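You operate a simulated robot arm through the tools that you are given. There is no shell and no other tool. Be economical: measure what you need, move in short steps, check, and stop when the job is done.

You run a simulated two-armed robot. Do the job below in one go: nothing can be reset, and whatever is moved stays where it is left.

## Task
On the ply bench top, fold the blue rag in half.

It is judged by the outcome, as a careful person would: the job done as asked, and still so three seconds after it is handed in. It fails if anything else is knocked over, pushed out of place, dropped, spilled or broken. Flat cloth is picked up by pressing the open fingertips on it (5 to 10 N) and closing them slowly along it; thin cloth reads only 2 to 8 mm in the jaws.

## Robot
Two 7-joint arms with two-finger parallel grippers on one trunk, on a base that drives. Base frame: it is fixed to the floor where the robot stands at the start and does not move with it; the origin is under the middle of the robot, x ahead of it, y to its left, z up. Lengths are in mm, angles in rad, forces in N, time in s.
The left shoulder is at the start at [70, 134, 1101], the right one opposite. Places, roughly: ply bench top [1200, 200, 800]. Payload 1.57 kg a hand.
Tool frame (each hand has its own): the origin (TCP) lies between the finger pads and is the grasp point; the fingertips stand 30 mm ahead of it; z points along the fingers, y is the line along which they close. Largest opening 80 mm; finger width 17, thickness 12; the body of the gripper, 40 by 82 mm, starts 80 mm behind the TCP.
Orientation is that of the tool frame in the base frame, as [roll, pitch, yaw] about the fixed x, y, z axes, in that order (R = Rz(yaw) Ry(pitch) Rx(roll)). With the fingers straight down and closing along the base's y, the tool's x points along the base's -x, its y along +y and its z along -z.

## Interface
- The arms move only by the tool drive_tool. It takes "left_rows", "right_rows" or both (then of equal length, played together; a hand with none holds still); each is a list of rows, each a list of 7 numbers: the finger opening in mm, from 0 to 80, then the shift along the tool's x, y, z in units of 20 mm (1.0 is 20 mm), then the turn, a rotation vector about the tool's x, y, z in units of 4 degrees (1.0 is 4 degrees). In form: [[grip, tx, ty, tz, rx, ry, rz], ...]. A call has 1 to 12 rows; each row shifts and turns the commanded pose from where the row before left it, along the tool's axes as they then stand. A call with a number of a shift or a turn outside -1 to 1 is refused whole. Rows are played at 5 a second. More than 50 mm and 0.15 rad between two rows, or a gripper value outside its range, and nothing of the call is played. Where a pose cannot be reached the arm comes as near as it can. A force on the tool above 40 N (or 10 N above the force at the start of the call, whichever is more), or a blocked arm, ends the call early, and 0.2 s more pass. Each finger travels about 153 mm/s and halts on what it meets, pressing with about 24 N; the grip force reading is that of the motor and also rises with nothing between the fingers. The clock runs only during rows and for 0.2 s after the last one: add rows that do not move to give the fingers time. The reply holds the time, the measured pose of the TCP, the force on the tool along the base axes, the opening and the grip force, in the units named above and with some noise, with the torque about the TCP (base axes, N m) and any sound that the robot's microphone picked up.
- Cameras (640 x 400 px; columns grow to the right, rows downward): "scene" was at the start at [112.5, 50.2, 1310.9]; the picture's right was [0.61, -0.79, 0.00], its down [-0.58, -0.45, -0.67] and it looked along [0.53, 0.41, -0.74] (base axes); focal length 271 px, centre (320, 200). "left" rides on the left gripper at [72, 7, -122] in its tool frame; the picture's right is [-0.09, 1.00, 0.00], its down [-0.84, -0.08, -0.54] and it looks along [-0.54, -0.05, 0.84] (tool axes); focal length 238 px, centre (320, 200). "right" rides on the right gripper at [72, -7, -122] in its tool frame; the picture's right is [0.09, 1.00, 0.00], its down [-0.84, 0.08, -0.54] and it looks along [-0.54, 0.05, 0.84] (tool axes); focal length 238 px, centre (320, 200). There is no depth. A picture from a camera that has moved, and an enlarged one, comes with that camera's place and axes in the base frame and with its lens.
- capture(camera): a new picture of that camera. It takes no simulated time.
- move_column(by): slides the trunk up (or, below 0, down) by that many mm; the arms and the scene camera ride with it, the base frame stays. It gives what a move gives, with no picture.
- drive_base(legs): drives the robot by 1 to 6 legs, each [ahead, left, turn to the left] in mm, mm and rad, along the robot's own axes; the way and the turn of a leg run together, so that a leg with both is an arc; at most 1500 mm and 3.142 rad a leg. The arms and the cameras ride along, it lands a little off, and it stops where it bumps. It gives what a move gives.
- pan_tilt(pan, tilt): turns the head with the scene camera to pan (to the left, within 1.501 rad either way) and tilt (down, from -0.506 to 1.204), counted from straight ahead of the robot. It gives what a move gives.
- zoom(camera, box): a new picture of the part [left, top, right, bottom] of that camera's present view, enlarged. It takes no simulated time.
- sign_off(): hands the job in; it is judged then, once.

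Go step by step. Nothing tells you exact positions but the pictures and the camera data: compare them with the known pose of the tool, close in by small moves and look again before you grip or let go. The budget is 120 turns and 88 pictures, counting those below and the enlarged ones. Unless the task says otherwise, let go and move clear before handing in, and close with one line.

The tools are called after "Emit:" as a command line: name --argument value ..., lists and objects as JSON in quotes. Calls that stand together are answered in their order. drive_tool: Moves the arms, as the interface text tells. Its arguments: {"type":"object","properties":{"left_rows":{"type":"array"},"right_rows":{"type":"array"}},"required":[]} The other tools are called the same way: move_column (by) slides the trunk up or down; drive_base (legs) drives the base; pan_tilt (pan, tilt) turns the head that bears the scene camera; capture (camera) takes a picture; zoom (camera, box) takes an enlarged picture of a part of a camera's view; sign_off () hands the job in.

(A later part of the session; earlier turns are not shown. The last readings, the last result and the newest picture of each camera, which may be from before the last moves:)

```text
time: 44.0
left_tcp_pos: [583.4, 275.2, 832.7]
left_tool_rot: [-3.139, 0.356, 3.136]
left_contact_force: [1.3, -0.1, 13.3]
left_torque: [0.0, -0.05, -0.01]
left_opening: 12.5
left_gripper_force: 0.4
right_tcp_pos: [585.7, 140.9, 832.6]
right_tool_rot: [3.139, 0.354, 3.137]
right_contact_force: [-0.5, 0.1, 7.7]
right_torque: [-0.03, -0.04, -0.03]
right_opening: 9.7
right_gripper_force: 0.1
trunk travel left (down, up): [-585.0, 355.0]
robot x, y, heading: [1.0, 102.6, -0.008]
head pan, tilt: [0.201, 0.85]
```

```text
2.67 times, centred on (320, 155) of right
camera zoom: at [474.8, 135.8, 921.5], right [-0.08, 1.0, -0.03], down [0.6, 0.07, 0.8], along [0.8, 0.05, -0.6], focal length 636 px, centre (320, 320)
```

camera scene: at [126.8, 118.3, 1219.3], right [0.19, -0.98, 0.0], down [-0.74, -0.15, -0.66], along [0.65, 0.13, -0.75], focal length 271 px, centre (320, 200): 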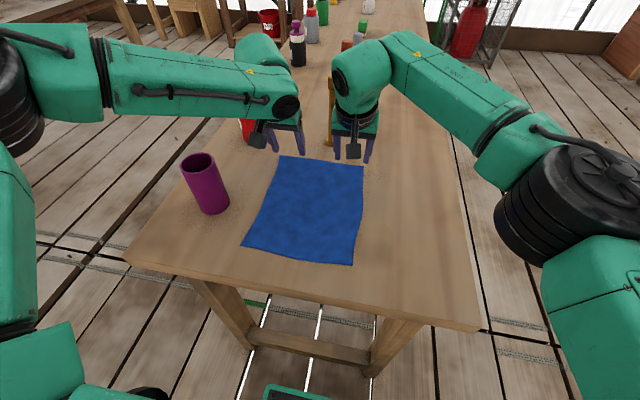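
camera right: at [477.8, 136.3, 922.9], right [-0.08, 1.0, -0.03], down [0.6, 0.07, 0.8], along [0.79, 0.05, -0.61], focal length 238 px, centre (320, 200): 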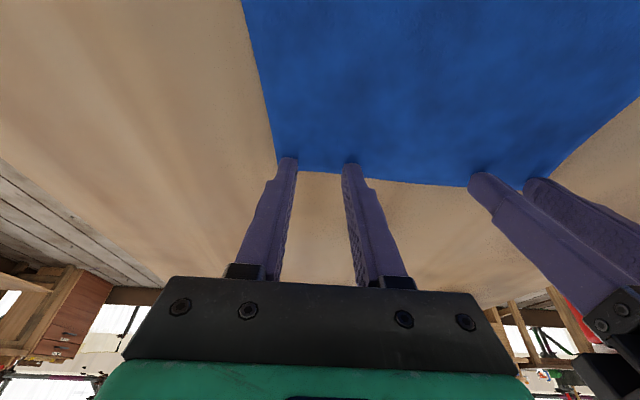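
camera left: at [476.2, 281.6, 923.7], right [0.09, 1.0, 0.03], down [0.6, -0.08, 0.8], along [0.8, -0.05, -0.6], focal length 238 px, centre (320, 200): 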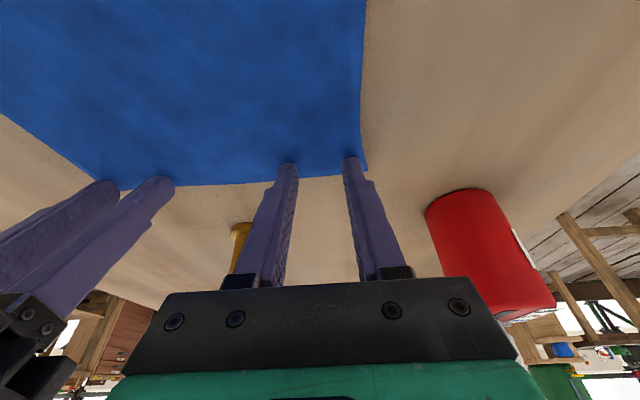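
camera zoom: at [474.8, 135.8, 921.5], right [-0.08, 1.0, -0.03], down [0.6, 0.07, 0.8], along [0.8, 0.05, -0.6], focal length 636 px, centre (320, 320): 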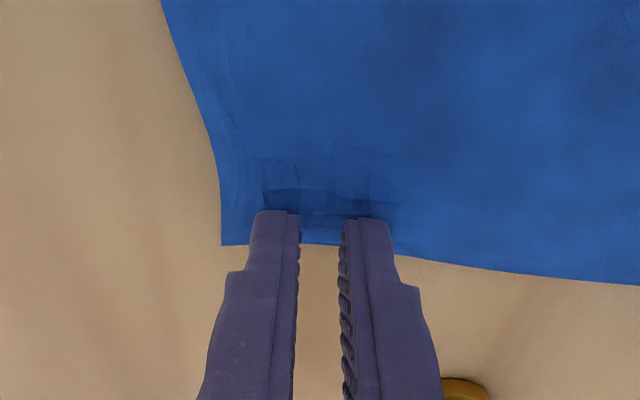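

The cloth is starting to gather between the fingers, so I'll keep closing slowly.

Emit:
drive_tool --left_rows '[[10, 0, 0, 0, 0, 0, 0], [8, 0, 0, 0, 0, 0, 0], [6, 0, 0, 0, 0, 0, 0], [4, 0, 0, 0, 0, 0, 0], [2, 0, 0, 0, 0, 0, 0], [0, 0, 0, 0, 0, 0, 0], [0, 0, 0, 0, 0, 0, 0]]' --right_rows '[[8, 0, 0, 0, 0, 0, 0], [6, 0, 0, 0, 0, 0, 0], [5, 0, 0, 0, 0, 0, 0], [4, 0, 0, 0, 0, 0, 0], [2, 0, 0, 0, 0, 0, 0], [0, 0, 0, 0, 0, 0, 0], [0, 0, 0, 0, 0, 0, 0]]'

Emit:
zoom --camera "left" --box '[200, 80, 440, 230]'

Emit:
zoom --camera "right" --box '[200, 80, 440, 230]'

```text
time: 45.6
left_tcp_pos: [583.9, 274.8, 832.7]
left_tool_rot: [-3.139, 0.356, -3.141]
left_contact_force: [0.8, 2.2, 15.1]
left_torque: [0.06, -0.05, 0.0]
left_opening: 0.0
left_gripper_force: 21.8
right_tcp_pos: [585.2, 142.8, 833.2]
right_tool_rot: [3.141, 0.354, 3.137]
right_contact_force: [0.2, 0.4, 4.7]
right_torque: [0.01, -0.03, 0.01]
right_opening: 0.0
right_gripper_force: 21.2
trunk travel left (down, up): [-585.0, 355.0]
robot x, y, heading: [0.0, 102.5, -0.005]
head pan, tilt: [0.201, 0.85]
```

```text
2.67 times, centred on (320, 155) of left
camera zoom: at [473.7, 281.6, 922.4], right [0.09, 1.0, 0.03], down [0.6, -0.08, 0.8], along [0.8, -0.05, -0.6], focal length 636 px, centre (320, 320)
```

zoom: 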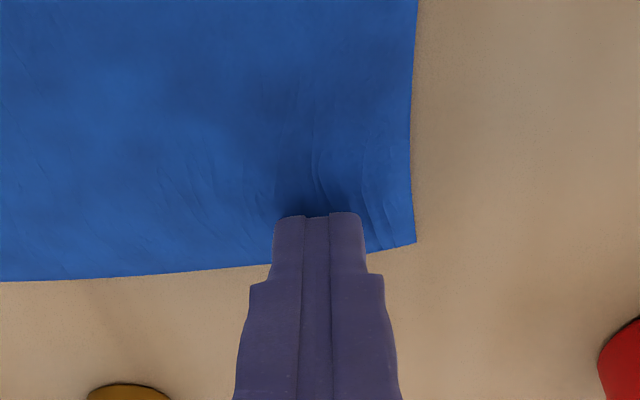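

```text
2.67 times, centred on (320, 155) of right
camera zoom: at [474.8, 136.2, 921.5], right [-0.08, 1.0, -0.03], down [0.6, 0.07, 0.8], along [0.8, 0.05, -0.6], focal length 636 px, centre (320, 320)
```

zoom: 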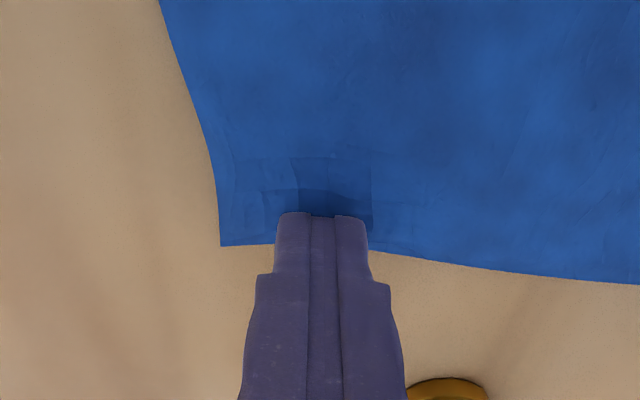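

The cloth slips out when the fingers are tilted, because only the finger heel touches. I'll lift off, bring the hands almost upright and move the base 35 mm forward and 20 mm right, where near-vertical hands should reach. The base front is about 50 mm clear of the bench legs.

Emit:
drive_tool --left_rows '[[30, 0.4, 0, -0.855, 0, 0, 0], [30, 0.4, 0, -0.855, 0, 0, 0], [30, 0.4, 0, -0.855, 0, 0, 0], [30, 0, 0, 0, 0, 1, 0], [30, 0, 0, 0, 0, 1, 0], [30, 0, 0, 0, 0, 1, 0], [30, 0, 0, 0, 0, 1, 0], [30, 0, 0, 0, 0, 0, 0]]' --right_rows '[[30, 0.4, 0, -0.855, 0, 0, 0], [30, 0.4, 0, -0.855, 0, 0, 0], [30, 0.4, 0, -0.855, 0, 0, 0], [30, 0, 0, 0, 0, 1, 0], [30, 0, 0, 0, 0, 1, 0], [30, 0, 0, 0, 0, 1, 0], [30, 0, 0, 0, 0, 1, 0], [30, 0, 0, 0, 0, 0, 0]]'

Emit:
drive_base --legs '[[35, -20, 0]]'

Emit:
capture --camera "left"

Emit:
capture --camera "right"

```text
time: 47.4
left_tcp_pos: [546.0, 275.2, 870.3]
left_tool_rot: [-3.14, 0.072, 3.138]
left_contact_force: [-0.5, 0.0, 0.0]
left_torque: [-0.03, 0.02, -0.01]
left_opening: 30.0
left_gripper_force: 0.0
right_tcp_pos: [547.4, 142.8, 870.7]
right_tool_rot: [3.141, 0.07, 3.137]
right_contact_force: [0.1, 0.5, -0.1]
right_torque: [-0.03, -0.01, 0.0]
right_opening: 29.9
right_gripper_force: 0.1
trunk travel left (down, up): [-585.0, 355.0]
robot x, y, heading: [-0.8, 100.4, -0.006]
head pan, tilt: [0.201, 0.85]
```

```text
time: 48.3
left_tcp_pos: [580.8, 255.9, 871.0]
left_tool_rot: [-3.136, 0.074, 3.14]
left_contact_force: [0.7, -0.5, 0.0]
left_torque: [-0.01, 0.01, -0.03]
left_opening: 30.1
left_gripper_force: 0.1
right_tcp_pos: [581.4, 122.0, 870.9]
right_tool_rot: [-3.14, 0.07, 3.139]
right_contact_force: [0.6, 1.4, -0.1]
right_torque: [-0.01, 0.01, 0.01]
right_opening: 30.0
right_gripper_force: 0.0
trunk travel left (down, up): [-585.0, 355.0]
robot x, y, heading: [35.5, 81.7, -0.006]
head pan, tilt: [0.201, 0.85]
```

```text
62 pictures are left
camera left: at [499.5, 262.2, 987.3], right [0.09, 1.0, 0.0], down [0.79, -0.08, 0.6], along [0.6, -0.05, -0.8], focal length 238 px, centre (320, 200)
```

left: 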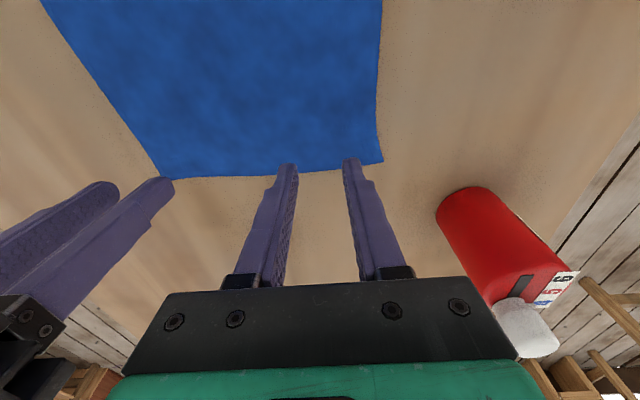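

```text
61 pictures are left
camera right: at [501.5, 116.8, 986.7], right [-0.09, 1.0, -0.01], down [0.8, 0.07, 0.6], along [0.6, 0.05, -0.8], focal length 238 px, centre (320, 200)
```

right: 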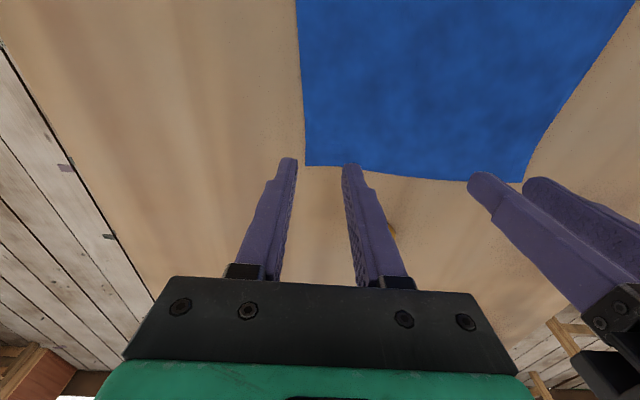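

The corners are now at about (601, 308) and (604, 113). Next I'll move the nearly upright hands over them and come down close.

Emit:
drive_tool --left_rows '[[36, -0.13, 0.32, 0.56, 0, 0, 0], [36, -0.13, 0.32, 0.56, 0, 0, 0], [36, -0.13, 0.32, 0.56, 0, 0, 0], [36, 0, 0, 0, 0, 0, 0]]' --right_rows '[[36, -0.13, 0.4, 0.56, 0, 0, 0], [36, -0.13, 0.4, 0.56, 0, 0, 0], [36, -0.13, 0.4, 0.56, 0, 0, 0], [36, 0, 0, 0, 0, 0, 0]]'

Emit:
drive_tool --left_rows '[[36, 0.02, 0, 0.25, 0, 0, 0], [36, 0, 0, 0, 0, 0, 0]]' --right_rows '[[36, 0.02, 0, 0.25, 0, 0, 0], [36, 0, 0, 0, 0, 0, 0]]'

```text
time: 49.3
left_tcp_pos: [591.1, 275.9, 834.9]
left_tool_rot: [-3.14, 0.075, 3.138]
left_contact_force: [-0.7, 0.4, 0.5]
left_torque: [0.02, -0.04, 0.02]
left_opening: 36.0
left_gripper_force: 0.1
right_tcp_pos: [587.5, 142.7, 835.8]
right_tool_rot: [3.141, 0.07, 3.139]
right_contact_force: [1.1, 0.1, 0.1]
right_torque: [0.0, 0.01, -0.01]
right_opening: 36.0
right_gripper_force: 0.2
right hand out of reach, approached as far as the arm can: row 3
trunk travel left (down, up): [-585.0, 355.0]
robot x, y, heading: [37.6, 79.5, -0.004]
head pan, tilt: [0.201, 0.85]
```

```text
time: 49.9
left_tcp_pos: [591.4, 275.4, 832.4]
left_tool_rot: [-3.14, 0.072, 3.141]
left_contact_force: [-0.2, -1.0, 0.8]
left_torque: [-0.01, 0.0, -0.01]
left_opening: 36.0
left_gripper_force: 0.0
right_tcp_pos: [587.2, 145.3, 833.0]
right_tool_rot: [3.141, 0.073, 3.139]
right_contact_force: [0.9, 1.1, 4.3]
right_torque: [0.03, -0.02, -0.01]
right_opening: 35.7
right_gripper_force: 0.0
trunk travel left (down, up): [-585.0, 355.0]
robot x, y, heading: [37.8, 84.3, -0.007]
head pan, tilt: [0.201, 0.85]
```

Contact is starting. I'll press both to about 8 N and then close slowly.

Emit:
drive_tool --left_rows '[[36, 0.01, 0, 0.13, 0, 0, 0], [36, 0, 0, 0, 0, 0, 0]]' --right_rows '[[36, 0.01, 0, 0.12, 0, 0, 0], [36, 0, 0, 0, 0, 0, 0]]'

```text
time: 50.5
left_tcp_pos: [589.7, 274.1, 832.0]
left_tool_rot: [-3.14, 0.076, 3.14]
left_contact_force: [1.9, 0.1, 7.2]
left_torque: [0.0, -0.05, 0.0]
left_opening: 36.1
left_gripper_force: 0.0
right_tcp_pos: [585.9, 144.1, 830.9]
right_tool_rot: [3.141, 0.075, 3.137]
right_contact_force: [4.3, 1.8, 22.9]
right_torque: [0.0, 0.0, 0.0]
right_opening: 36.0
right_gripper_force: 0.0
trunk travel left (down, up): [-585.0, 355.0]
robot x, y, heading: [34.2, 79.0, -0.005]
head pan, tilt: [0.201, 0.85]
```

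Emit:
drive_tool --right_rows '[[36, 0, 0, -0.07, 0, 0, 0], [36, 0, 0, 0, 0, 0, 0]]'

```text
time: 51.1
left_tcp_pos: [590.9, 275.2, 832.0]
left_tool_rot: [-3.141, 0.076, 3.139]
left_contact_force: [2.4, 1.6, 12.5]
left_torque: [0.09, 0.01, 0.0]
left_opening: 35.9
left_gripper_force: 0.1
right_tcp_pos: [586.3, 143.0, 831.6]
right_tool_rot: [-3.141, 0.073, 3.136]
right_contact_force: [4.6, 1.3, 14.9]
right_torque: [0.07, -0.03, 0.01]
right_opening: 36.2
right_gripper_force: 0.1
trunk travel left (down, up): [-585.0, 355.0]
robot x, y, heading: [35.1, 83.2, -0.003]
head pan, tilt: [0.201, 0.85]
```

Both are a bit over 10 N, so I'll back off slightly and close slowly in the same call.

Emit:
drive_tool --left_rows '[[36, 0, 0, -0.04, 0, 0, 0], [33, 0, 0, 0, 0, 0, 0], [30, 0, 0, 0, 0, 0, 0], [27, 0, 0, 0, 0, 0, 0], [24, 0, 0, 0, 0, 0, 0], [21, 0, 0, 0, 0, 0, 0], [18, 0, 0, 0, 0, 0, 0], [15, 0, 0, 0, 0, 0, 0], [12, 0, 0, 0, 0, 0, 0], [9, 0, 0, 0, 0, 0, 0], [6, 0, 0, 0, 0, 0, 0]]' --right_rows '[[36, 0, 0, -0.06, 0, 0, 0], [33, 0, 0, 0, 0, 0, 0], [30, 0, 0, 0, 0, 0, 0], [27, 0, 0, 0, 0, 0, 0], [24, 0, 0, 0, 0, 0, 0], [21, 0, 0, 0, 0, 0, 0], [18, 0, 0, 0, 0, 0, 0], [15, 0, 0, 0, 0, 0, 0], [12, 0, 0, 0, 0, 0, 0], [9, 0, 0, 0, 0, 0, 0], [6, 0, 0, 0, 0, 0, 0]]'

Emit:
zoom --camera "left" --box '[200, 80, 440, 230]'

Emit:
zoom --camera "right" --box '[200, 80, 440, 230]'

```text
time: 53.5
left_tcp_pos: [589.9, 274.9, 832.3]
left_tool_rot: [-3.14, 0.074, 3.139]
left_contact_force: [-0.2, 0.2, 14.1]
left_torque: [0.03, 0.09, -0.04]
left_opening: 5.4
left_gripper_force: 0.1
right_tcp_pos: [585.5, 144.6, 832.6]
right_tool_rot: [3.14, 0.071, 3.138]
right_contact_force: [-0.3, 0.7, 0.3]
right_torque: [-0.01, -0.01, 0.01]
right_opening: 5.7
right_gripper_force: 0.1
trunk travel left (down, up): [-585.0, 355.0]
robot x, y, heading: [35.7, 80.2, -0.006]
head pan, tilt: [0.201, 0.85]
```

```text
2.67 times, centred on (320, 155) of left
camera zoom: at [508.9, 280.8, 948.9], right [0.09, 1.0, 0.01], down [0.79, -0.08, 0.6], along [0.6, -0.05, -0.8], focal length 636 px, centre (320, 320)
```

zoom: 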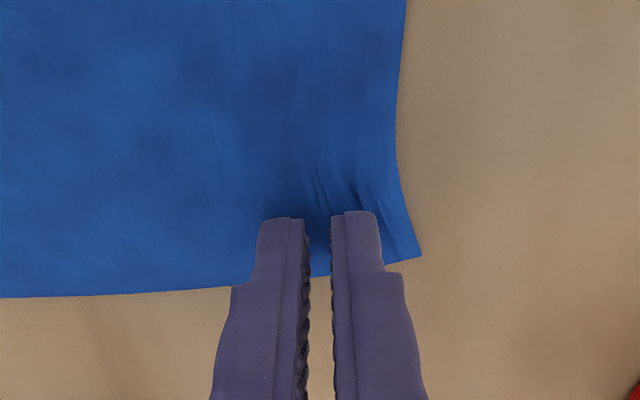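

```text
2.67 times, centred on (320, 155) of right
camera zoom: at [504.5, 137.8, 948.3], right [-0.09, 1.0, -0.01], down [0.8, 0.07, 0.6], along [0.6, 0.05, -0.8], focal length 636 px, centre (320, 320)
```

zoom: 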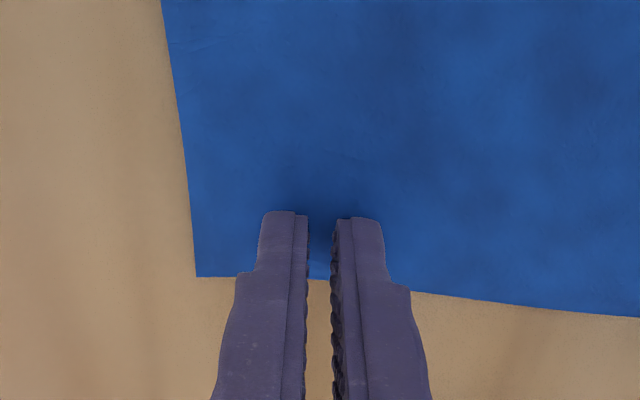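

The left hand is gathering cloth, while the right lost contact. I'll finish closing the left and reopen the right to press again.

Emit:
drive_tool --left_rows '[[4, 0, 0, 0, 0, 0, 0], [2, 0, 0, 0, 0, 0, 0], [0, 0, 0, 0, 0, 0, 0], [0, 0, 0, 0, 0, 0, 0]]' --right_rows '[[30, 0, 0, 0, 0, 0, 0], [30, 0, 0, 0, 0, 0, 0], [30, 0, 0, 0.08, 0, 0, 0], [30, 0, 0, 0, 0, 0, 0]]'

Emit:
zoom --camera "left" --box '[200, 80, 440, 230]'

```text
time: 54.5
left_tcp_pos: [589.7, 274.3, 832.5]
left_tool_rot: [-3.139, 0.075, 3.139]
left_contact_force: [2.1, 1.2, 9.8]
left_torque: [0.03, -0.03, -0.02]
left_opening: 0.0
left_gripper_force: 21.1
right_tcp_pos: [585.2, 143.4, 831.9]
right_tool_rot: [3.139, 0.072, 3.138]
right_contact_force: [-1.0, -0.9, 11.8]
right_torque: [0.01, 0.09, 0.01]
right_opening: 30.4
right_gripper_force: 0.1
trunk travel left (down, up): [-585.0, 355.0]
robot x, y, heading: [36.3, 83.7, -0.006]
head pan, tilt: [0.201, 0.85]
```

```text
2.67 times, centred on (320, 155) of left
camera zoom: at [508.2, 280.6, 949.0], right [0.09, 1.0, 0.01], down [0.79, -0.08, 0.6], along [0.6, -0.05, -0.8], focal length 636 px, centre (320, 320)
```

zoom: 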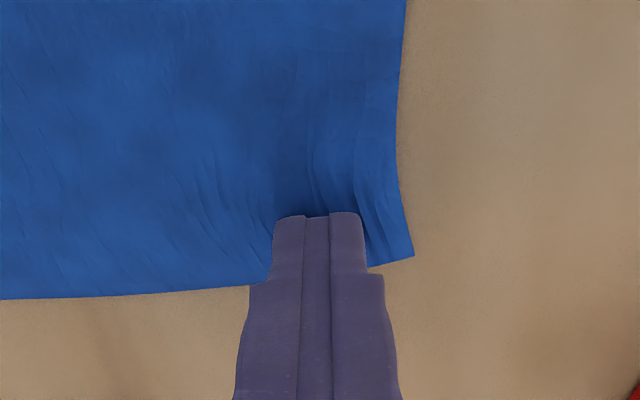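

Still 0. The short jaw travel lets the cloth just compress, so I'll start with a wider opening (62 mm) and press again to gather a real ridge.

Emit:
drive_tool --left_rows '[[0, 0, 0, -0.4, 0, 0, 0], [62, 0, -0.5, 0, 0, 0, 0], [62, 0, 0, 0, 0, 0, 0], [62, 0, 0, 0.3, 0, 0, 0], [62, 0, 0, 0.15, 0, 0, 0], [62, 0, 0, 0, 0, 0, 0]]' --right_rows '[[30, 0, 0, -0.4, 0, 0, 0], [62, 0, 0.55, 0, 0, 0, 0], [62, 0, 0, 0, 0, 0, 0], [62, 0, 0, 0.3, 0, 0, 0], [62, 0, 0, 0.08, 0, 0, 0], [62, 0, 0, 0, 0, 0, 0]]'

Emit:
capture --camera "left"

Emit:
capture --camera "right"

```text
time: 55.9
left_tcp_pos: [591.1, 264.2, 831.6]
left_tool_rot: [-3.141, 0.082, 3.14]
left_contact_force: [2.9, 3.6, 18.5]
left_torque: [0.22, 0.01, -0.04]
left_opening: 62.0
left_gripper_force: 0.0
right_tcp_pos: [584.3, 149.4, 832.3]
right_tool_rot: [3.141, 0.073, 3.137]
right_contact_force: [1.4, 0.5, 3.8]
right_torque: [0.03, -0.02, -0.03]
right_opening: 61.8
right_gripper_force: 0.1
right hand out of reach, approached as far as the arm can: row 2
trunk travel left (down, up): [-585.0, 355.0]
robot x, y, heading: [35.6, 80.5, -0.007]
head pan, tilt: [0.201, 0.85]
```

```text
57 pictures are left
camera left: at [508.9, 270.7, 948.5], right [0.09, 1.0, 0.01], down [0.79, -0.08, 0.61], along [0.6, -0.05, -0.79], focal length 238 px, centre (320, 200)
```

left: 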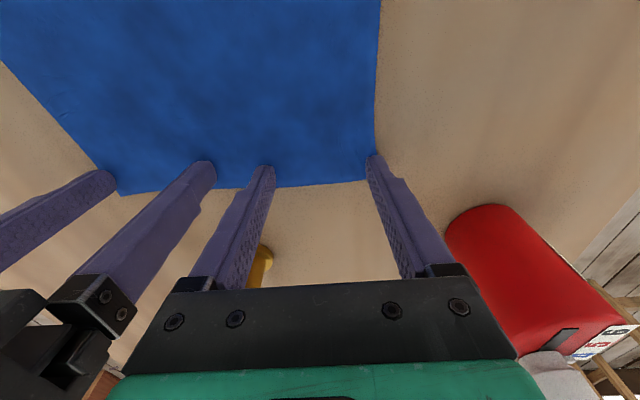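

```text
56 pictures are left
camera right: at [502.7, 143.7, 947.8], right [-0.09, 1.0, -0.01], down [0.8, 0.07, 0.6], along [0.6, 0.05, -0.8], focal length 238 px, centre (320, 200)
```

right: 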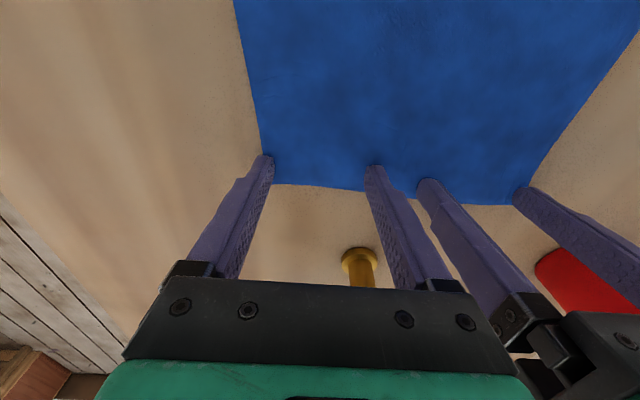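

The outer fingers are half off the cloth edge. I'll narrow to 48 mm, nudge the right hand inward and press again.

Emit:
drive_tool --left_rows '[[62, 0, 0, -0.3, 0, 0, 0], [48, 0, 0, 0, 0, 0, 0], [48, 0, 0, 0, 0, 0, 0], [48, 0, 0, 0.23, 0, 0, 0], [48, 0, 0, 0, 0, 0, 0]]' --right_rows '[[62, 0.2, 0, -0.3, 0, 0, 0], [48, 0, 0.25, 0, 0, 0, 0], [48, 0, 0, 0, 0, 0, 0], [48, 0, 0, 0.36, 0, 0, 0], [48, 0, 0, 0, 0, 0, 0]]'

Emit:
zoom --camera "left" --box '[200, 80, 440, 230]'

Emit:
zoom --camera "right" --box '[200, 80, 440, 230]'

```text
time: 57.1
left_tcp_pos: [589.8, 263.9, 831.2]
left_tool_rot: [-3.14, 0.074, 3.14]
left_contact_force: [0.4, 0.9, -0.2]
left_torque: [0.03, 0.01, 0.0]
left_opening: 48.1
left_gripper_force: 0.0
right_tcp_pos: [580.2, 155.3, 831.5]
right_tool_rot: [3.14, 0.076, 3.139]
right_contact_force: [5.0, 0.5, 23.3]
right_torque: [-0.26, -0.02, 0.03]
right_opening: 48.2
right_gripper_force: 0.1
trunk travel left (down, up): [-585.0, 355.0]
robot x, y, heading: [38.0, 82.8, -0.004]
head pan, tilt: [0.201, 0.85]
```

```text
2.67 times, centred on (320, 155) of left
camera zoom: at [508.2, 270.3, 949.4], right [0.09, 1.0, 0.01], down [0.79, -0.08, 0.6], along [0.6, -0.05, -0.8], focal length 636 px, centre (320, 320)
```

zoom: 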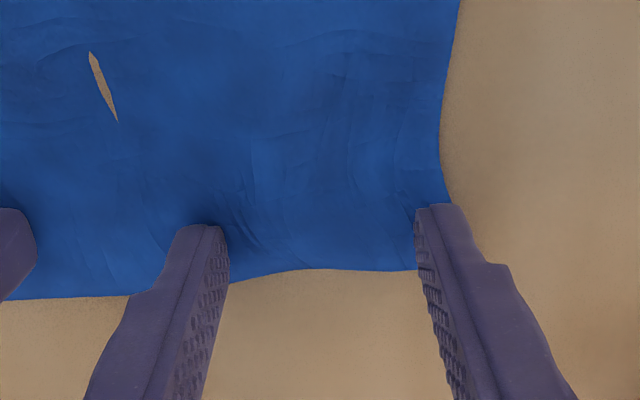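

```text
2.67 times, centred on (320, 155) of right
camera zoom: at [499.1, 148.5, 947.3], right [-0.09, 1.0, 0.0], down [0.79, 0.07, 0.6], along [0.6, 0.05, -0.8], focal length 636 px, centre (320, 320)
```

zoom: 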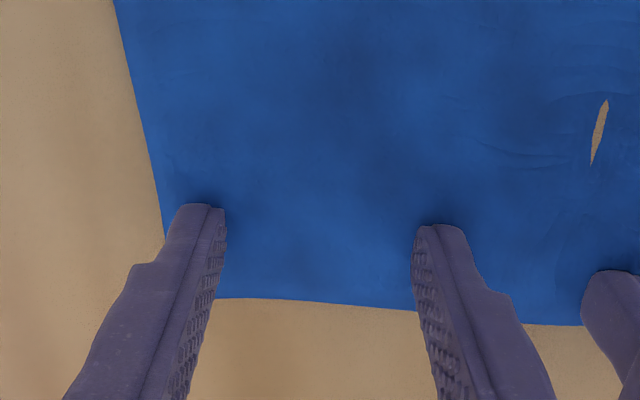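

The left is off contact and the right presses too hard. I'll correct both before closing.

Emit:
drive_tool --left_rows '[[48, 0, 0, 0.1, 0, 0, 0], [48, 0, 0, 0, 0, 0, 0]]' --right_rows '[[44, 0, 0, -0.05, 0, 0, 0], [44, 0, 0, 0, 0, 0, 0]]'

```text
time: 57.7
left_tcp_pos: [590.0, 263.4, 832.0]
left_tool_rot: [-3.14, 0.08, 3.138]
left_contact_force: [-0.4, 1.5, 12.0]
left_torque: [0.14, 0.11, -0.03]
left_opening: 48.1
left_gripper_force: 0.2
right_tcp_pos: [578.7, 154.3, 832.4]
right_tool_rot: [3.14, 0.074, 3.137]
right_contact_force: [4.6, 0.0, 19.0]
right_torque: [-0.06, -0.08, -0.01]
right_opening: 43.1
right_gripper_force: 0.0
trunk travel left (down, up): [-585.0, 355.0]
robot x, y, heading: [36.9, 79.3, -0.003]
head pan, tilt: [0.201, 0.85]
```

Emit:
drive_tool --left_rows '[[45, 0, 0, 0, 0, 0, 0], [41, 0, 0, 0, 0, 0, 0], [37, 0, 0, 0, 0, 0, 0], [33, 0, 0, 0, 0, 0, 0], [29, 0, 0, 0, 0, 0, 0], [25, 0, 0, 0, 0, 0, 0], [21, 0, 0, 0, 0, 0, 0], [17, 0, 0, 0, 0, 0, 0], [14, 0, 0, 0, 0, 0, 0], [11, 0, 0, 0, 0, 0, 0], [8, 0, 0, 0, 0, 0, 0]]' --right_rows '[[42, 0, 0, -0.04, 0, 0, 0], [38, 0, 0, 0, 0, 0, 0], [35, 0, 0, 0, 0, 0, 0], [32, 0, 0, 0, 0, 0, 0], [28, 0, 0, 0, 0, 0, 0], [24, 0, 0, 0, 0, 0, 0], [20, 0, 0, 0, 0, 0, 0], [17, 0, 0, 0, 0, 0, 0], [14, 0, 0, 0, 0, 0, 0], [11, 0, 0, 0, 0, 0, 0], [8, 0, 0, 0, 0, 0, 0]]'

Emit:
zoom --camera "left" --box '[200, 80, 440, 230]'

Emit:
zoom --camera "right" --box '[200, 80, 440, 230]'

```text
time: 60.1
left_tcp_pos: [589.9, 263.3, 832.2]
left_tool_rot: [-3.14, 0.078, 3.137]
left_contact_force: [1.7, -1.6, 28.3]
left_torque: [-0.08, 0.12, -0.03]
left_opening: 9.1
left_gripper_force: 0.5
right_tcp_pos: [578.4, 154.5, 833.2]
right_tool_rot: [3.14, 0.073, 3.14]
right_contact_force: [0.8, 0.0, -0.3]
right_torque: [0.0, 0.0, 0.03]
right_opening: 7.8
right_gripper_force: 0.1
trunk travel left (down, up): [-585.0, 355.0]
robot x, y, heading: [33.7, 78.6, -0.008]
head pan, tilt: [0.201, 0.85]
```

```text
2.67 times, centred on (320, 155) of left
camera zoom: at [507.4, 269.2, 948.6], right [0.09, 1.0, 0.01], down [0.79, -0.08, 0.61], along [0.6, -0.05, -0.8], focal length 636 px, centre (320, 320)
```

zoom: 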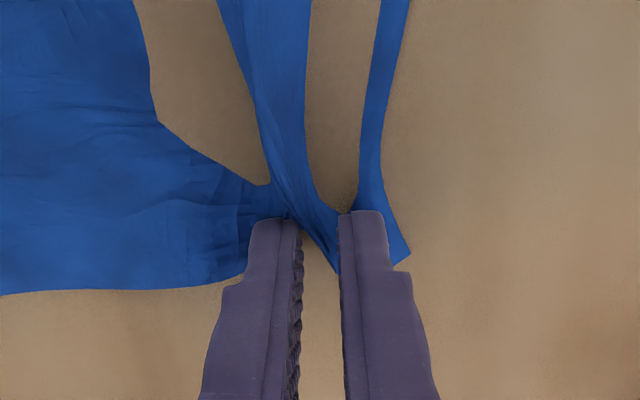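

```text
2.67 times, centred on (320, 155) of right
camera zoom: at [497.2, 147.8, 948.3], right [-0.09, 1.0, -0.01], down [0.79, 0.07, 0.6], along [0.6, 0.05, -0.8], focal length 636 px, centre (320, 320)
```

zoom: 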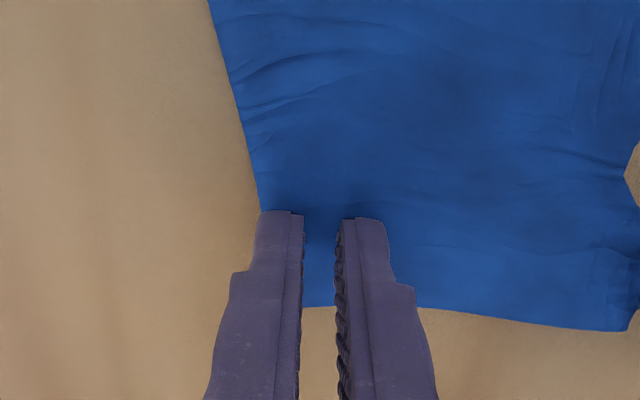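

The left force climbed to 28 N and the cloth is badly bunched, seemingly squeezed into the surface. I'll ease off, open both hands, lift and look.

Emit:
drive_tool --left_rows '[[9, 0, 0, -0.15, 0, 0, 0], [20, 0, 0, -0.3, 0, 0, 0], [40, 0, 0, -1, 0, 0, 0], [40, 0, 0, -1, 0, 0, 0], [40, 0.8, 0, -0.5, 0, 0, 0], [40, 0.8, 0, 0, 0, 0, 0], [40, 0, 0, 0, 0, 0, 0]]' --right_rows '[[8, 0, 0, -0.15, 0, 0, 0], [20, 0, 0, -0.3, 0, 0, 0], [40, 0, 0, -1, 0, 0, 0], [40, 0, 0, -1, 0, 0, 0], [40, 0.8, 0, -0.5, 0, 0, 0], [40, 0.8, 0, 0, 0, 0, 0], [40, 0, 0, 0, 0, 0, 0]]'

Emit:
capture --camera "left"

Emit:
capture --camera "right"

Emit:
zoom --camera "scene" --box '[200, 120, 440, 270]'

```text
time: 61.7
left_tcp_pos: [556.6, 265.7, 883.1]
left_tool_rot: [-3.14, 0.071, 3.138]
left_contact_force: [0.2, -0.1, -0.6]
left_torque: [0.03, 0.02, 0.0]
left_opening: 40.1
left_gripper_force: 0.0
right_tcp_pos: [546.8, 154.8, 886.3]
right_tool_rot: [-3.141, 0.069, 3.137]
right_contact_force: [-0.1, -0.6, -0.5]
right_torque: [0.03, -0.03, -0.01]
right_opening: 39.7
right_gripper_force: 0.0
trunk travel left (down, up): [-585.0, 355.0]
robot x, y, heading: [30.7, 81.0, -0.005]
head pan, tilt: [0.201, 0.85]
```

```text
51 pictures are left
camera left: at [475.2, 271.4, 1001.6], right [0.09, 1.0, 0.0], down [0.8, -0.08, 0.6], along [0.6, -0.05, -0.8], focal length 238 px, centre (320, 200)
```

left: 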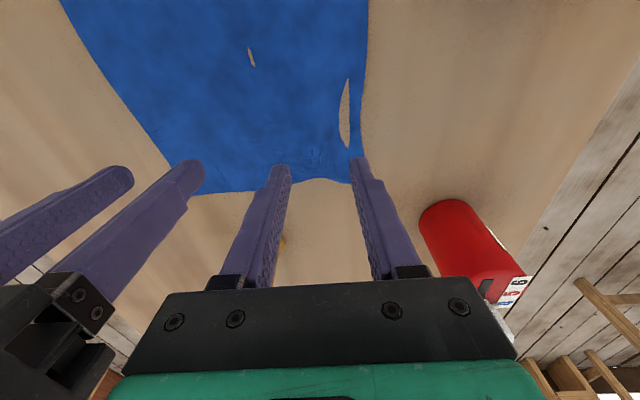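

```text
50 pictures are left
camera right: at [466.0, 149.2, 1001.5], right [-0.09, 1.0, -0.01], down [0.8, 0.07, 0.6], along [0.6, 0.05, -0.8], focal length 238 px, centre (320, 200)
```

right: 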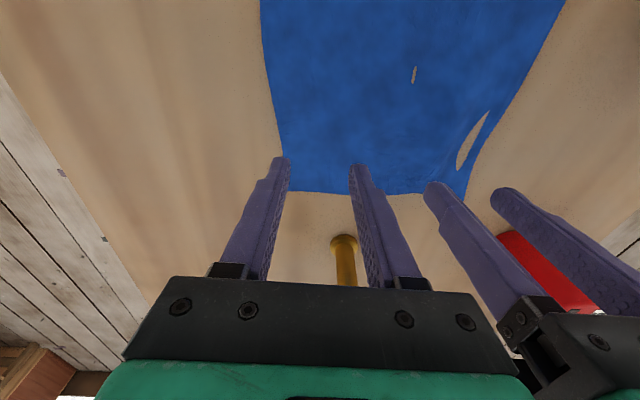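

```text
2.67 times, centred on (320, 195) of scene
camera zoom: at [162.6, 97.9, 1219.3], right [0.19, -0.98, 0.0], down [-0.74, -0.15, -0.66], along [0.65, 0.13, -0.75], focal length 722 px, centre (320, 213)
```

zoom: 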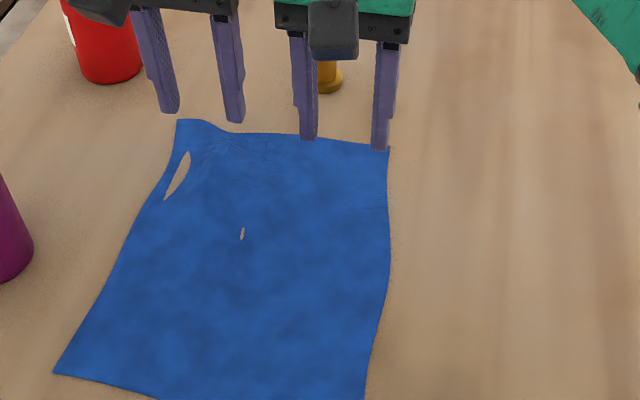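

Parts of the rag have sunk slightly at two wrinkles, because I pressed too hard. The forces also take longer to settle than I allowed. I'll place the hands just above the corners again, now at about (608, 293) and (608, 123), with a little more tilt on the right for reach.

Emit:
drive_tool --left_rows '[[36, -0.6, -0.02, 0.75, 0, 0, 0], [36, -0.6, -0.02, 0.75, 0, 0, 0], [36, -0.6, 0, 0.75, 0, 0, 0], [36, 0, 0, 0, 0, 0, 0], [36, 0, 0, 0, 0, 0, 0], [36, 0, 0, 0, 0, 0, 0]]' --right_rows '[[36, -0.6, -0.05, 0.8, 0, -1, 0], [36, -0.6, -0.05, 0.8, 0, 0, 0], [36, -0.6, -0.05, 0.8, 0, 0, 0], [36, -0.05, 0, 0, 0, 0, 0], [36, 0, 0, 0, 0, 0, 0], [36, 0, 0, 0, 0, 0, 0]]'

Emit:
capture --camera "left"

Emit:
capture --camera "right"

```text
time: 63.1
left_tcp_pos: [595.3, 266.3, 842.5]
left_tool_rot: [-3.14, 0.073, 3.141]
left_contact_force: [-0.3, 0.0, 0.8]
left_torque: [-0.01, -0.01, 0.02]
left_opening: 36.1
left_gripper_force: 0.1
right_tcp_pos: [587.1, 151.8, 842.7]
right_tool_rot: [3.141, 0.141, 3.138]
right_contact_force: [-0.1, -0.3, 0.6]
right_torque: [-0.01, -0.05, 0.03]
right_opening: 36.0
right_gripper_force: 0.0
trunk travel left (down, up): [-585.0, 355.0]
robot x, y, heading: [36.0, 79.2, -0.007]
head pan, tilt: [0.201, 0.85]
```

```text
48 pictures are left
camera left: at [513.1, 271.3, 959.3], right [0.09, 1.0, 0.0], down [0.8, -0.08, 0.6], along [0.6, -0.05, -0.8], focal length 238 px, centre (320, 200)
```

left: 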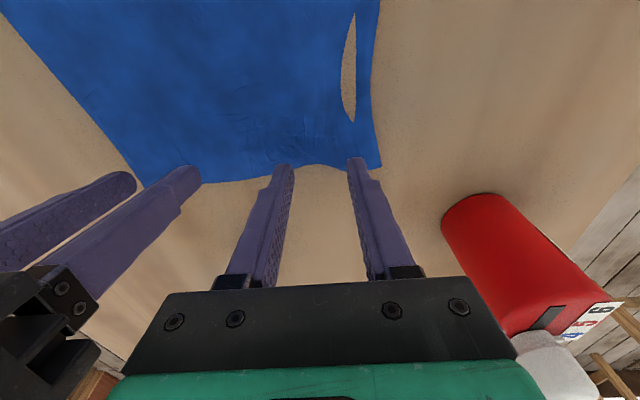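

```text
47 pictures are left
camera right: at [498.7, 146.2, 953.0], right [-0.09, 1.0, -0.01], down [0.75, 0.07, 0.65], along [0.65, 0.05, -0.76], focal length 238 px, centre (320, 200)
```

right: 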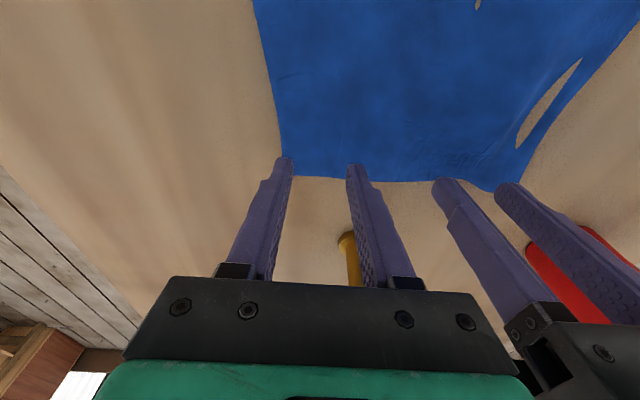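

The left corner is back at about (604, 310) and the right is near (602, 125). I'll adjust slightly and press gently with a longer settling time.

Emit:
drive_tool --left_rows '[[36, 0.55, 0.3, 0.2, 0, 0, 0], [36, 0.02, 0, 0.3, 0, 0, 0], [36, 0, 0, 0.07, 0, 0, 0], [36, 0, 0, 0, 0, 0, 0], [36, 0, 0, 0, 0, 0, 0], [36, 0, 0, 0, 0, 0, 0], [36, 0, 0, 0, 0, 0, 0]]' --right_rows '[[36, 0.25, 0.2, 0.2, 0, 0, 0], [36, 0.05, 0, 0.28, 0, 0, 0], [36, 0, 0, 0.05, 0, 0, 0], [36, 0, 0, 0, 0, 0, 0], [36, 0, 0, 0, 0, 0, 0], [36, 0, 0, 0, 0, 0, 0], [36, 0, 0, 0, 0, 0, 0]]'

```text
time: 64.7
left_tcp_pos: [583.4, 271.0, 831.8]
left_tool_rot: [-3.14, 0.076, 3.139]
left_contact_force: [0.3, 0.9, 4.6]
left_torque: [0.04, 0.0, -0.01]
left_opening: 35.8
left_gripper_force: 0.0
right_tcp_pos: [582.4, 156.4, 832.6]
right_tool_rot: [-3.142, 0.14, 3.138]
right_contact_force: [1.5, 1.5, 5.4]
right_torque: [0.02, -0.01, -0.03]
right_opening: 36.4
right_gripper_force: 0.3
trunk travel left (down, up): [-585.0, 355.0]
robot x, y, heading: [36.9, 81.8, -0.004]
head pan, tilt: [0.201, 0.85]
```

Good, that is about 5 N on each. I'll add a touch of pressure and close in one call.

Emit:
drive_tool --left_rows '[[36, 0, 0, 0.04, 0, 0, 0], [36, 0, 0, 0, 0, 0, 0], [33, 0, 0, 0, 0, 0, 0], [30, 0, 0, 0, 0, 0, 0], [27, 0, 0, 0, 0, 0, 0], [24, 0, 0, 0, 0, 0, 0], [21, 0, 0, 0, 0, 0, 0], [18, 0, 0, 0, 0, 0, 0]]' --right_rows '[[36, 0, 0, 0.04, 0, 0, 0], [36, 0, 0, 0, 0, 0, 0], [33, 0, 0, 0, 0, 0, 0], [30, 0, 0, 0, 0, 0, 0], [27, 0, 0, 0, 0, 0, 0], [24, 0, 0, 0, 0, 0, 0], [21, 0, 0, 0, 0, 0, 0], [18, 0, 0, 0, 0, 0, 0]]'

Emit:
zoom --camera "left" --box '[200, 80, 440, 230]'

Emit:
zoom --camera "right" --box '[200, 80, 440, 230]'

```text
time: 66.5
left_tcp_pos: [581.7, 268.2, 832.5]
left_tool_rot: [-3.139, 0.075, 3.14]
left_contact_force: [-0.1, -0.9, 7.4]
left_torque: [0.01, 0.04, 0.02]
left_opening: 17.1
left_gripper_force: 0.1
right_tcp_pos: [582.7, 154.5, 833.2]
right_tool_rot: [3.14, 0.142, 3.136]
right_contact_force: [0.7, 0.2, 10.6]
right_torque: [0.04, 0.09, -0.01]
right_opening: 17.4
right_gripper_force: 0.1
trunk travel left (down, up): [-585.0, 355.0]
robot x, y, heading: [35.1, 79.0, -0.005]
head pan, tilt: [0.201, 0.85]
```

```text
2.67 times, centred on (320, 155) of left
camera zoom: at [500.1, 275.0, 949.0], right [0.09, 1.0, 0.01], down [0.79, -0.08, 0.6], along [0.6, -0.05, -0.8], focal length 636 px, centre (320, 320)
```

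zoom: 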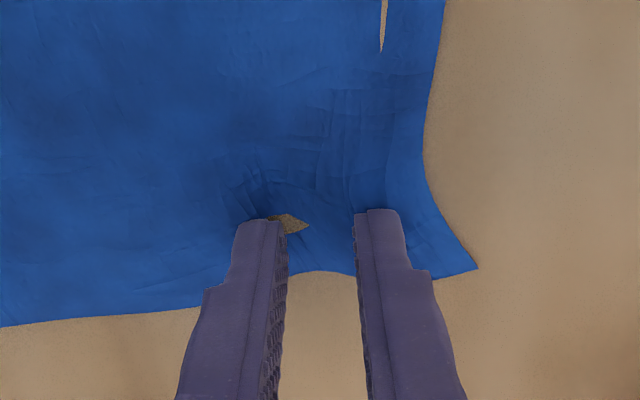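

```text
2.67 times, centred on (320, 155) of right
camera zoom: at [493.0, 149.3, 942.1], right [-0.09, 1.0, -0.01], down [0.75, 0.07, 0.66], along [0.65, 0.05, -0.76], focal length 636 px, centre (320, 320)
```

zoom: 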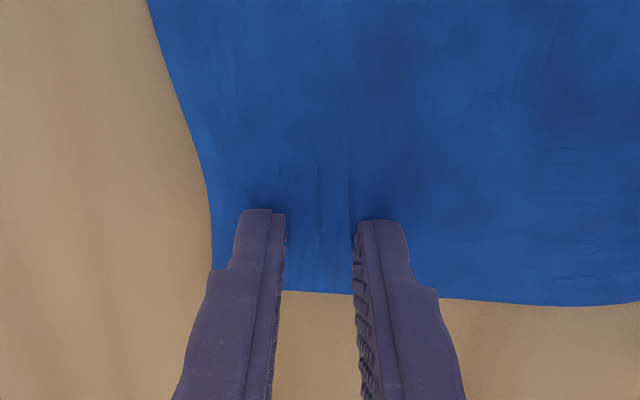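

Ridges are forming between the fingers at moderate force. I'll continue closing.

Emit:
drive_tool --left_rows '[[15, 0, 0, 0, 0, 0, 0], [12, 0, 0, 0, 0, 0, 0], [9, 0, 0, 0, 0, 0, 0], [6, 0, 0, 0, 0, 0, 0], [3, 0, 0, 0, 0, 0, 0], [0, 0, 0, 0, 0, 0, 0], [0, 0, 0, 0, 0, 0, 0]]' --right_rows '[[15, 0, 0, 0, 0, 0, 0], [12, 0, 0, 0, 0, 0, 0], [9, 0, 0, 0, 0, 0, 0], [6, 0, 0, 0, 0, 0, 0], [3, 0, 0, 0, 0, 0, 0], [0, 0, 0, 0, 0, 0, 0], [0, 0, 0, 0, 0, 0, 0]]'

Emit:
zoom --camera "left" --box '[200, 80, 440, 230]'

Emit:
zoom --camera "right" --box '[200, 80, 440, 230]'

```text
time: 68.1
left_tcp_pos: [582.1, 268.3, 831.9]
left_tool_rot: [-3.139, 0.075, 3.138]
left_contact_force: [0.4, -1.1, 8.2]
left_torque: [-0.04, 0.02, 0.01]
left_opening: 0.1
left_gripper_force: 21.4
right_tcp_pos: [582.4, 154.9, 832.0]
right_tool_rot: [3.141, 0.143, 3.135]
right_contact_force: [0.1, -0.7, 11.1]
right_torque: [-0.02, 0.06, -0.03]
right_opening: 0.0
right_gripper_force: 21.7
trunk travel left (down, up): [-585.0, 355.0]
robot x, y, heading: [35.9, 83.1, -0.002]
head pan, tilt: [0.201, 0.85]
```

```text
2.67 times, centred on (320, 155) of left
camera zoom: at [500.2, 274.6, 949.1], right [0.09, 1.0, 0.01], down [0.79, -0.08, 0.6], along [0.6, -0.05, -0.8], focal length 636 px, centre (320, 320)
```

zoom: 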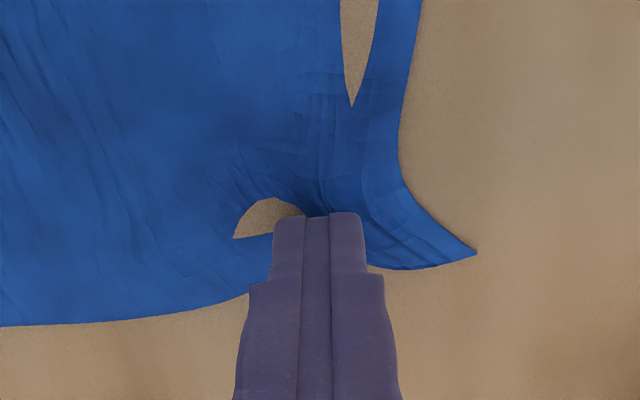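

```text
2.67 times, centred on (320, 155) of right
camera zoom: at [493.0, 149.1, 942.1], right [-0.09, 1.0, -0.01], down [0.75, 0.07, 0.66], along [0.65, 0.05, -0.76], focal length 636 px, centre (320, 320)
```

zoom: 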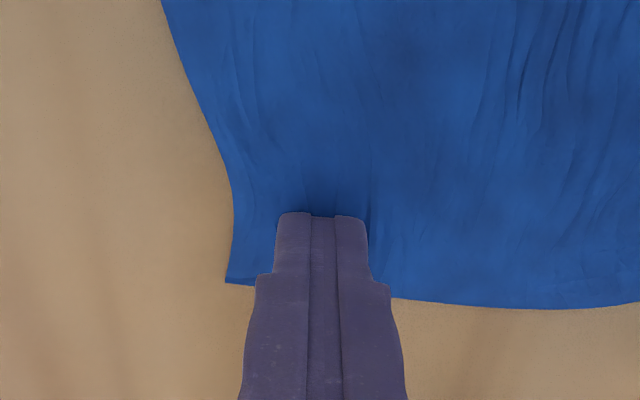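

The jaws read about 0 but the cloth has visibly gathered at the tips. I'll lift gently without opening to see whether anything comes up.

Emit:
drive_tool --left_rows '[[0, 0, 0, -0.5, 0, 0, 0], [0, 0, 0, -0.5, 0, 0, 0], [0, 0, 0, -0.5, 0, 0, 0], [0, 0, 0, 0, 0, 0, 0]]' --right_rows '[[0, 0, 0, -0.5, 0, 0, 0], [0, 0, 0, -0.5, 0, 0, 0], [0, 0, 0, -0.5, 0, 0, 0], [0, 0, 0, 0, 0, 0, 0]]'

Emit:
capture --camera "left"

Emit:
capture --camera "right"

```text
time: 69.1
left_tcp_pos: [581.6, 270.7, 859.7]
left_tool_rot: [-3.139, 0.073, 3.139]
left_contact_force: [-0.1, 0.3, 0.4]
left_torque: [0.03, -0.01, -0.03]
left_opening: 0.0
left_gripper_force: 21.4
right_tcp_pos: [578.8, 156.1, 861.0]
right_tool_rot: [3.141, 0.14, 3.139]
right_contact_force: [0.0, 0.4, -0.3]
right_torque: [-0.03, -0.02, -0.01]
right_opening: 0.0
right_gripper_force: 20.7
trunk travel left (down, up): [-585.0, 355.0]
robot x, y, heading: [36.3, 83.8, -0.004]
head pan, tilt: [0.201, 0.85]
```

```text
42 pictures are left
camera left: at [500.0, 275.9, 977.2], right [0.09, 1.0, 0.0], down [0.8, -0.08, 0.6], along [0.6, -0.05, -0.8], focal length 238 px, centre (320, 200)
```

left: 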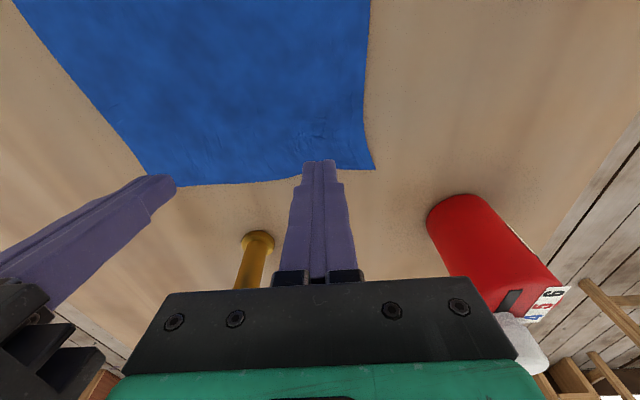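

```text
41 pictures are left
camera right: at [490.5, 149.3, 971.1], right [-0.09, 1.0, -0.01], down [0.75, 0.07, 0.65], along [0.65, 0.05, -0.76], focal length 238 px, centre (320, 200)
```

right: 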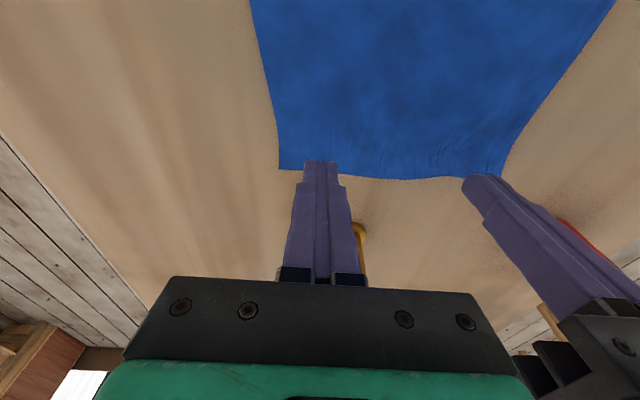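

The cloth stays down, but its sunken spots have recovered. I'll try the left hand alone with a wide 60 mm opening, light pressure and a slower close, so that a bigger ridge can rise between the fingers.

Emit:
drive_tool --left_rows '[[60, 0, -0.1, 0.6, 0, 0, 0], [60, 0, 0, 0.6, 0, 0, 0], [60, 0, 0, 0.24, 0, 0, 0], [60, 0, 0, 0, 0, 0, 0], [60, 0, 0, 0, 0, 0, 0], [60, 0, 0, 0, 0, 0, 0], [60, 0, 0, 0, 0, 0, 0]]'

```text
time: 70.7
left_tcp_pos: [584.1, 267.4, 831.9]
left_tool_rot: [-3.138, 0.078, 3.141]
left_contact_force: [4.6, 1.5, 16.2]
left_torque: [0.18, -0.04, -0.04]
left_opening: 60.1
left_gripper_force: 0.0
right_tcp_pos: [578.3, 153.4, 862.5]
right_tool_rot: [-3.14, 0.141, 3.138]
right_contact_force: [-0.6, 0.3, -0.7]
right_torque: [0.03, -0.03, 0.01]
right_opening: 0.0
right_gripper_force: 21.6
trunk travel left (down, up): [-585.0, 355.0]
robot x, y, heading: [34.6, 82.9, -0.003]
head pan, tilt: [0.201, 0.85]
```

Emit:
drive_tool --left_rows '[[60, 0, 0, -0.06, 0, 0, 0], [57, 0, 0, 0, 0, 0, 0], [54, 0, 0, 0, 0, 0, 0], [51, 0, 0, 0, 0, 0, 0], [48, 0, 0, 0, 0, 0, 0], [45, 0, 0, 0, 0, 0, 0], [42, 0, 0, 0, 0, 0, 0], [39, 0, 0, 0, 0, 0, 0], [36, 0, 0, 0, 0, 0, 0], [33, 0, 0, 0, 0, 0, 0], [30, 0, 0, 0, 0, 0, 0], [27, 0, 0, 0, 0, 0, 0]]'

Emit:
zoom --camera "left" --box '[200, 80, 440, 230]'

```text
time: 73.3
left_tcp_pos: [583.9, 267.7, 831.9]
left_tool_rot: [-3.14, 0.076, 3.141]
left_contact_force: [0.0, 0.0, 8.9]
left_torque: [0.01, 0.08, -0.01]
left_opening: 25.0
left_gripper_force: 0.1
right_tcp_pos: [578.2, 155.2, 862.0]
right_tool_rot: [3.141, 0.142, 3.139]
right_contact_force: [0.5, -0.4, 0.4]
right_torque: [-0.02, -0.02, 0.02]
right_opening: 0.0
right_gripper_force: 21.4
trunk travel left (down, up): [-585.0, 355.0]
robot x, y, heading: [32.9, 84.9, -0.002]
head pan, tilt: [0.201, 0.85]
```

```text
2.67 times, centred on (320, 155) of left
camera zoom: at [502.0, 273.9, 949.0], right [0.09, 1.0, 0.0], down [0.79, -0.08, 0.6], along [0.6, -0.05, -0.8], focal length 636 px, centre (320, 320)
```

zoom: 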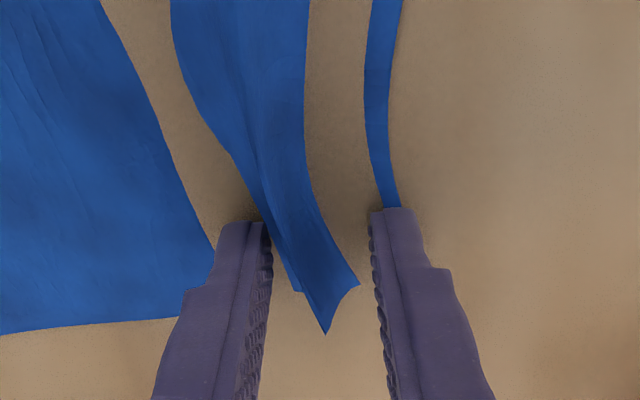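

A clear ridge now stands up between the fingers. I'll continue closing onto it.

Emit:
drive_tool --left_rows '[[24, 0, 0, 0, 0, 0, 0], [21, 0, 0, 0, 0, 0, 0], [18, 0, 0, 0, 0, 0, 0], [15, 0, 0, 0, 0, 0, 0], [12, 0, 0, 0, 0, 0, 0], [9, 0, 0, 0, 0, 0, 0], [6, 0, 0, 0, 0, 0, 0], [3, 0, 0, 0, 0, 0, 0], [0, 0, 0, 0, 0, 0, 0], [0, 0, 0, 0, 0, 0, 0]]'

Emit:
zoom --camera "left" --box '[200, 80, 440, 230]'

```text
time: 75.5
left_tcp_pos: [583.6, 267.5, 832.3]
left_tool_rot: [-3.139, 0.074, 3.139]
left_contact_force: [-0.8, -2.1, 8.6]
left_torque: [-0.03, 0.05, 0.04]
left_opening: 2.7
left_gripper_force: 23.7
right_tcp_pos: [579.0, 155.3, 861.8]
right_tool_rot: [3.141, 0.141, 3.139]
right_contact_force: [0.5, 0.4, -0.4]
right_torque: [-0.02, -0.02, 0.02]
right_opening: 0.0
right_gripper_force: 21.0
trunk travel left (down, up): [-585.0, 355.0]
robot x, y, heading: [34.5, 80.0, -0.009]
head pan, tilt: [0.201, 0.85]
```

```text
2.67 times, centred on (320, 155) of left
camera zoom: at [502.1, 273.6, 949.1], right [0.09, 1.0, 0.0], down [0.79, -0.08, 0.6], along [0.6, -0.05, -0.8], focal length 636 px, centre (320, 320)
```

zoom: 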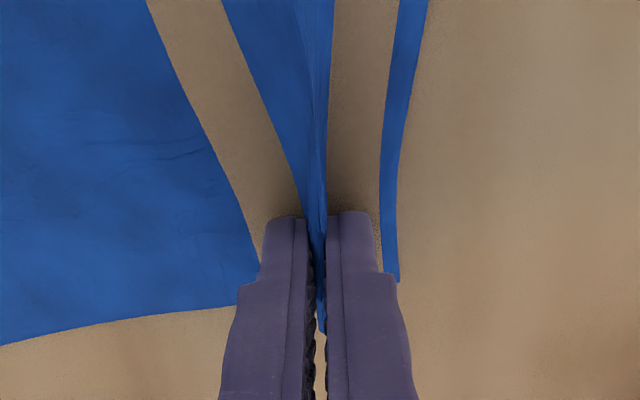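

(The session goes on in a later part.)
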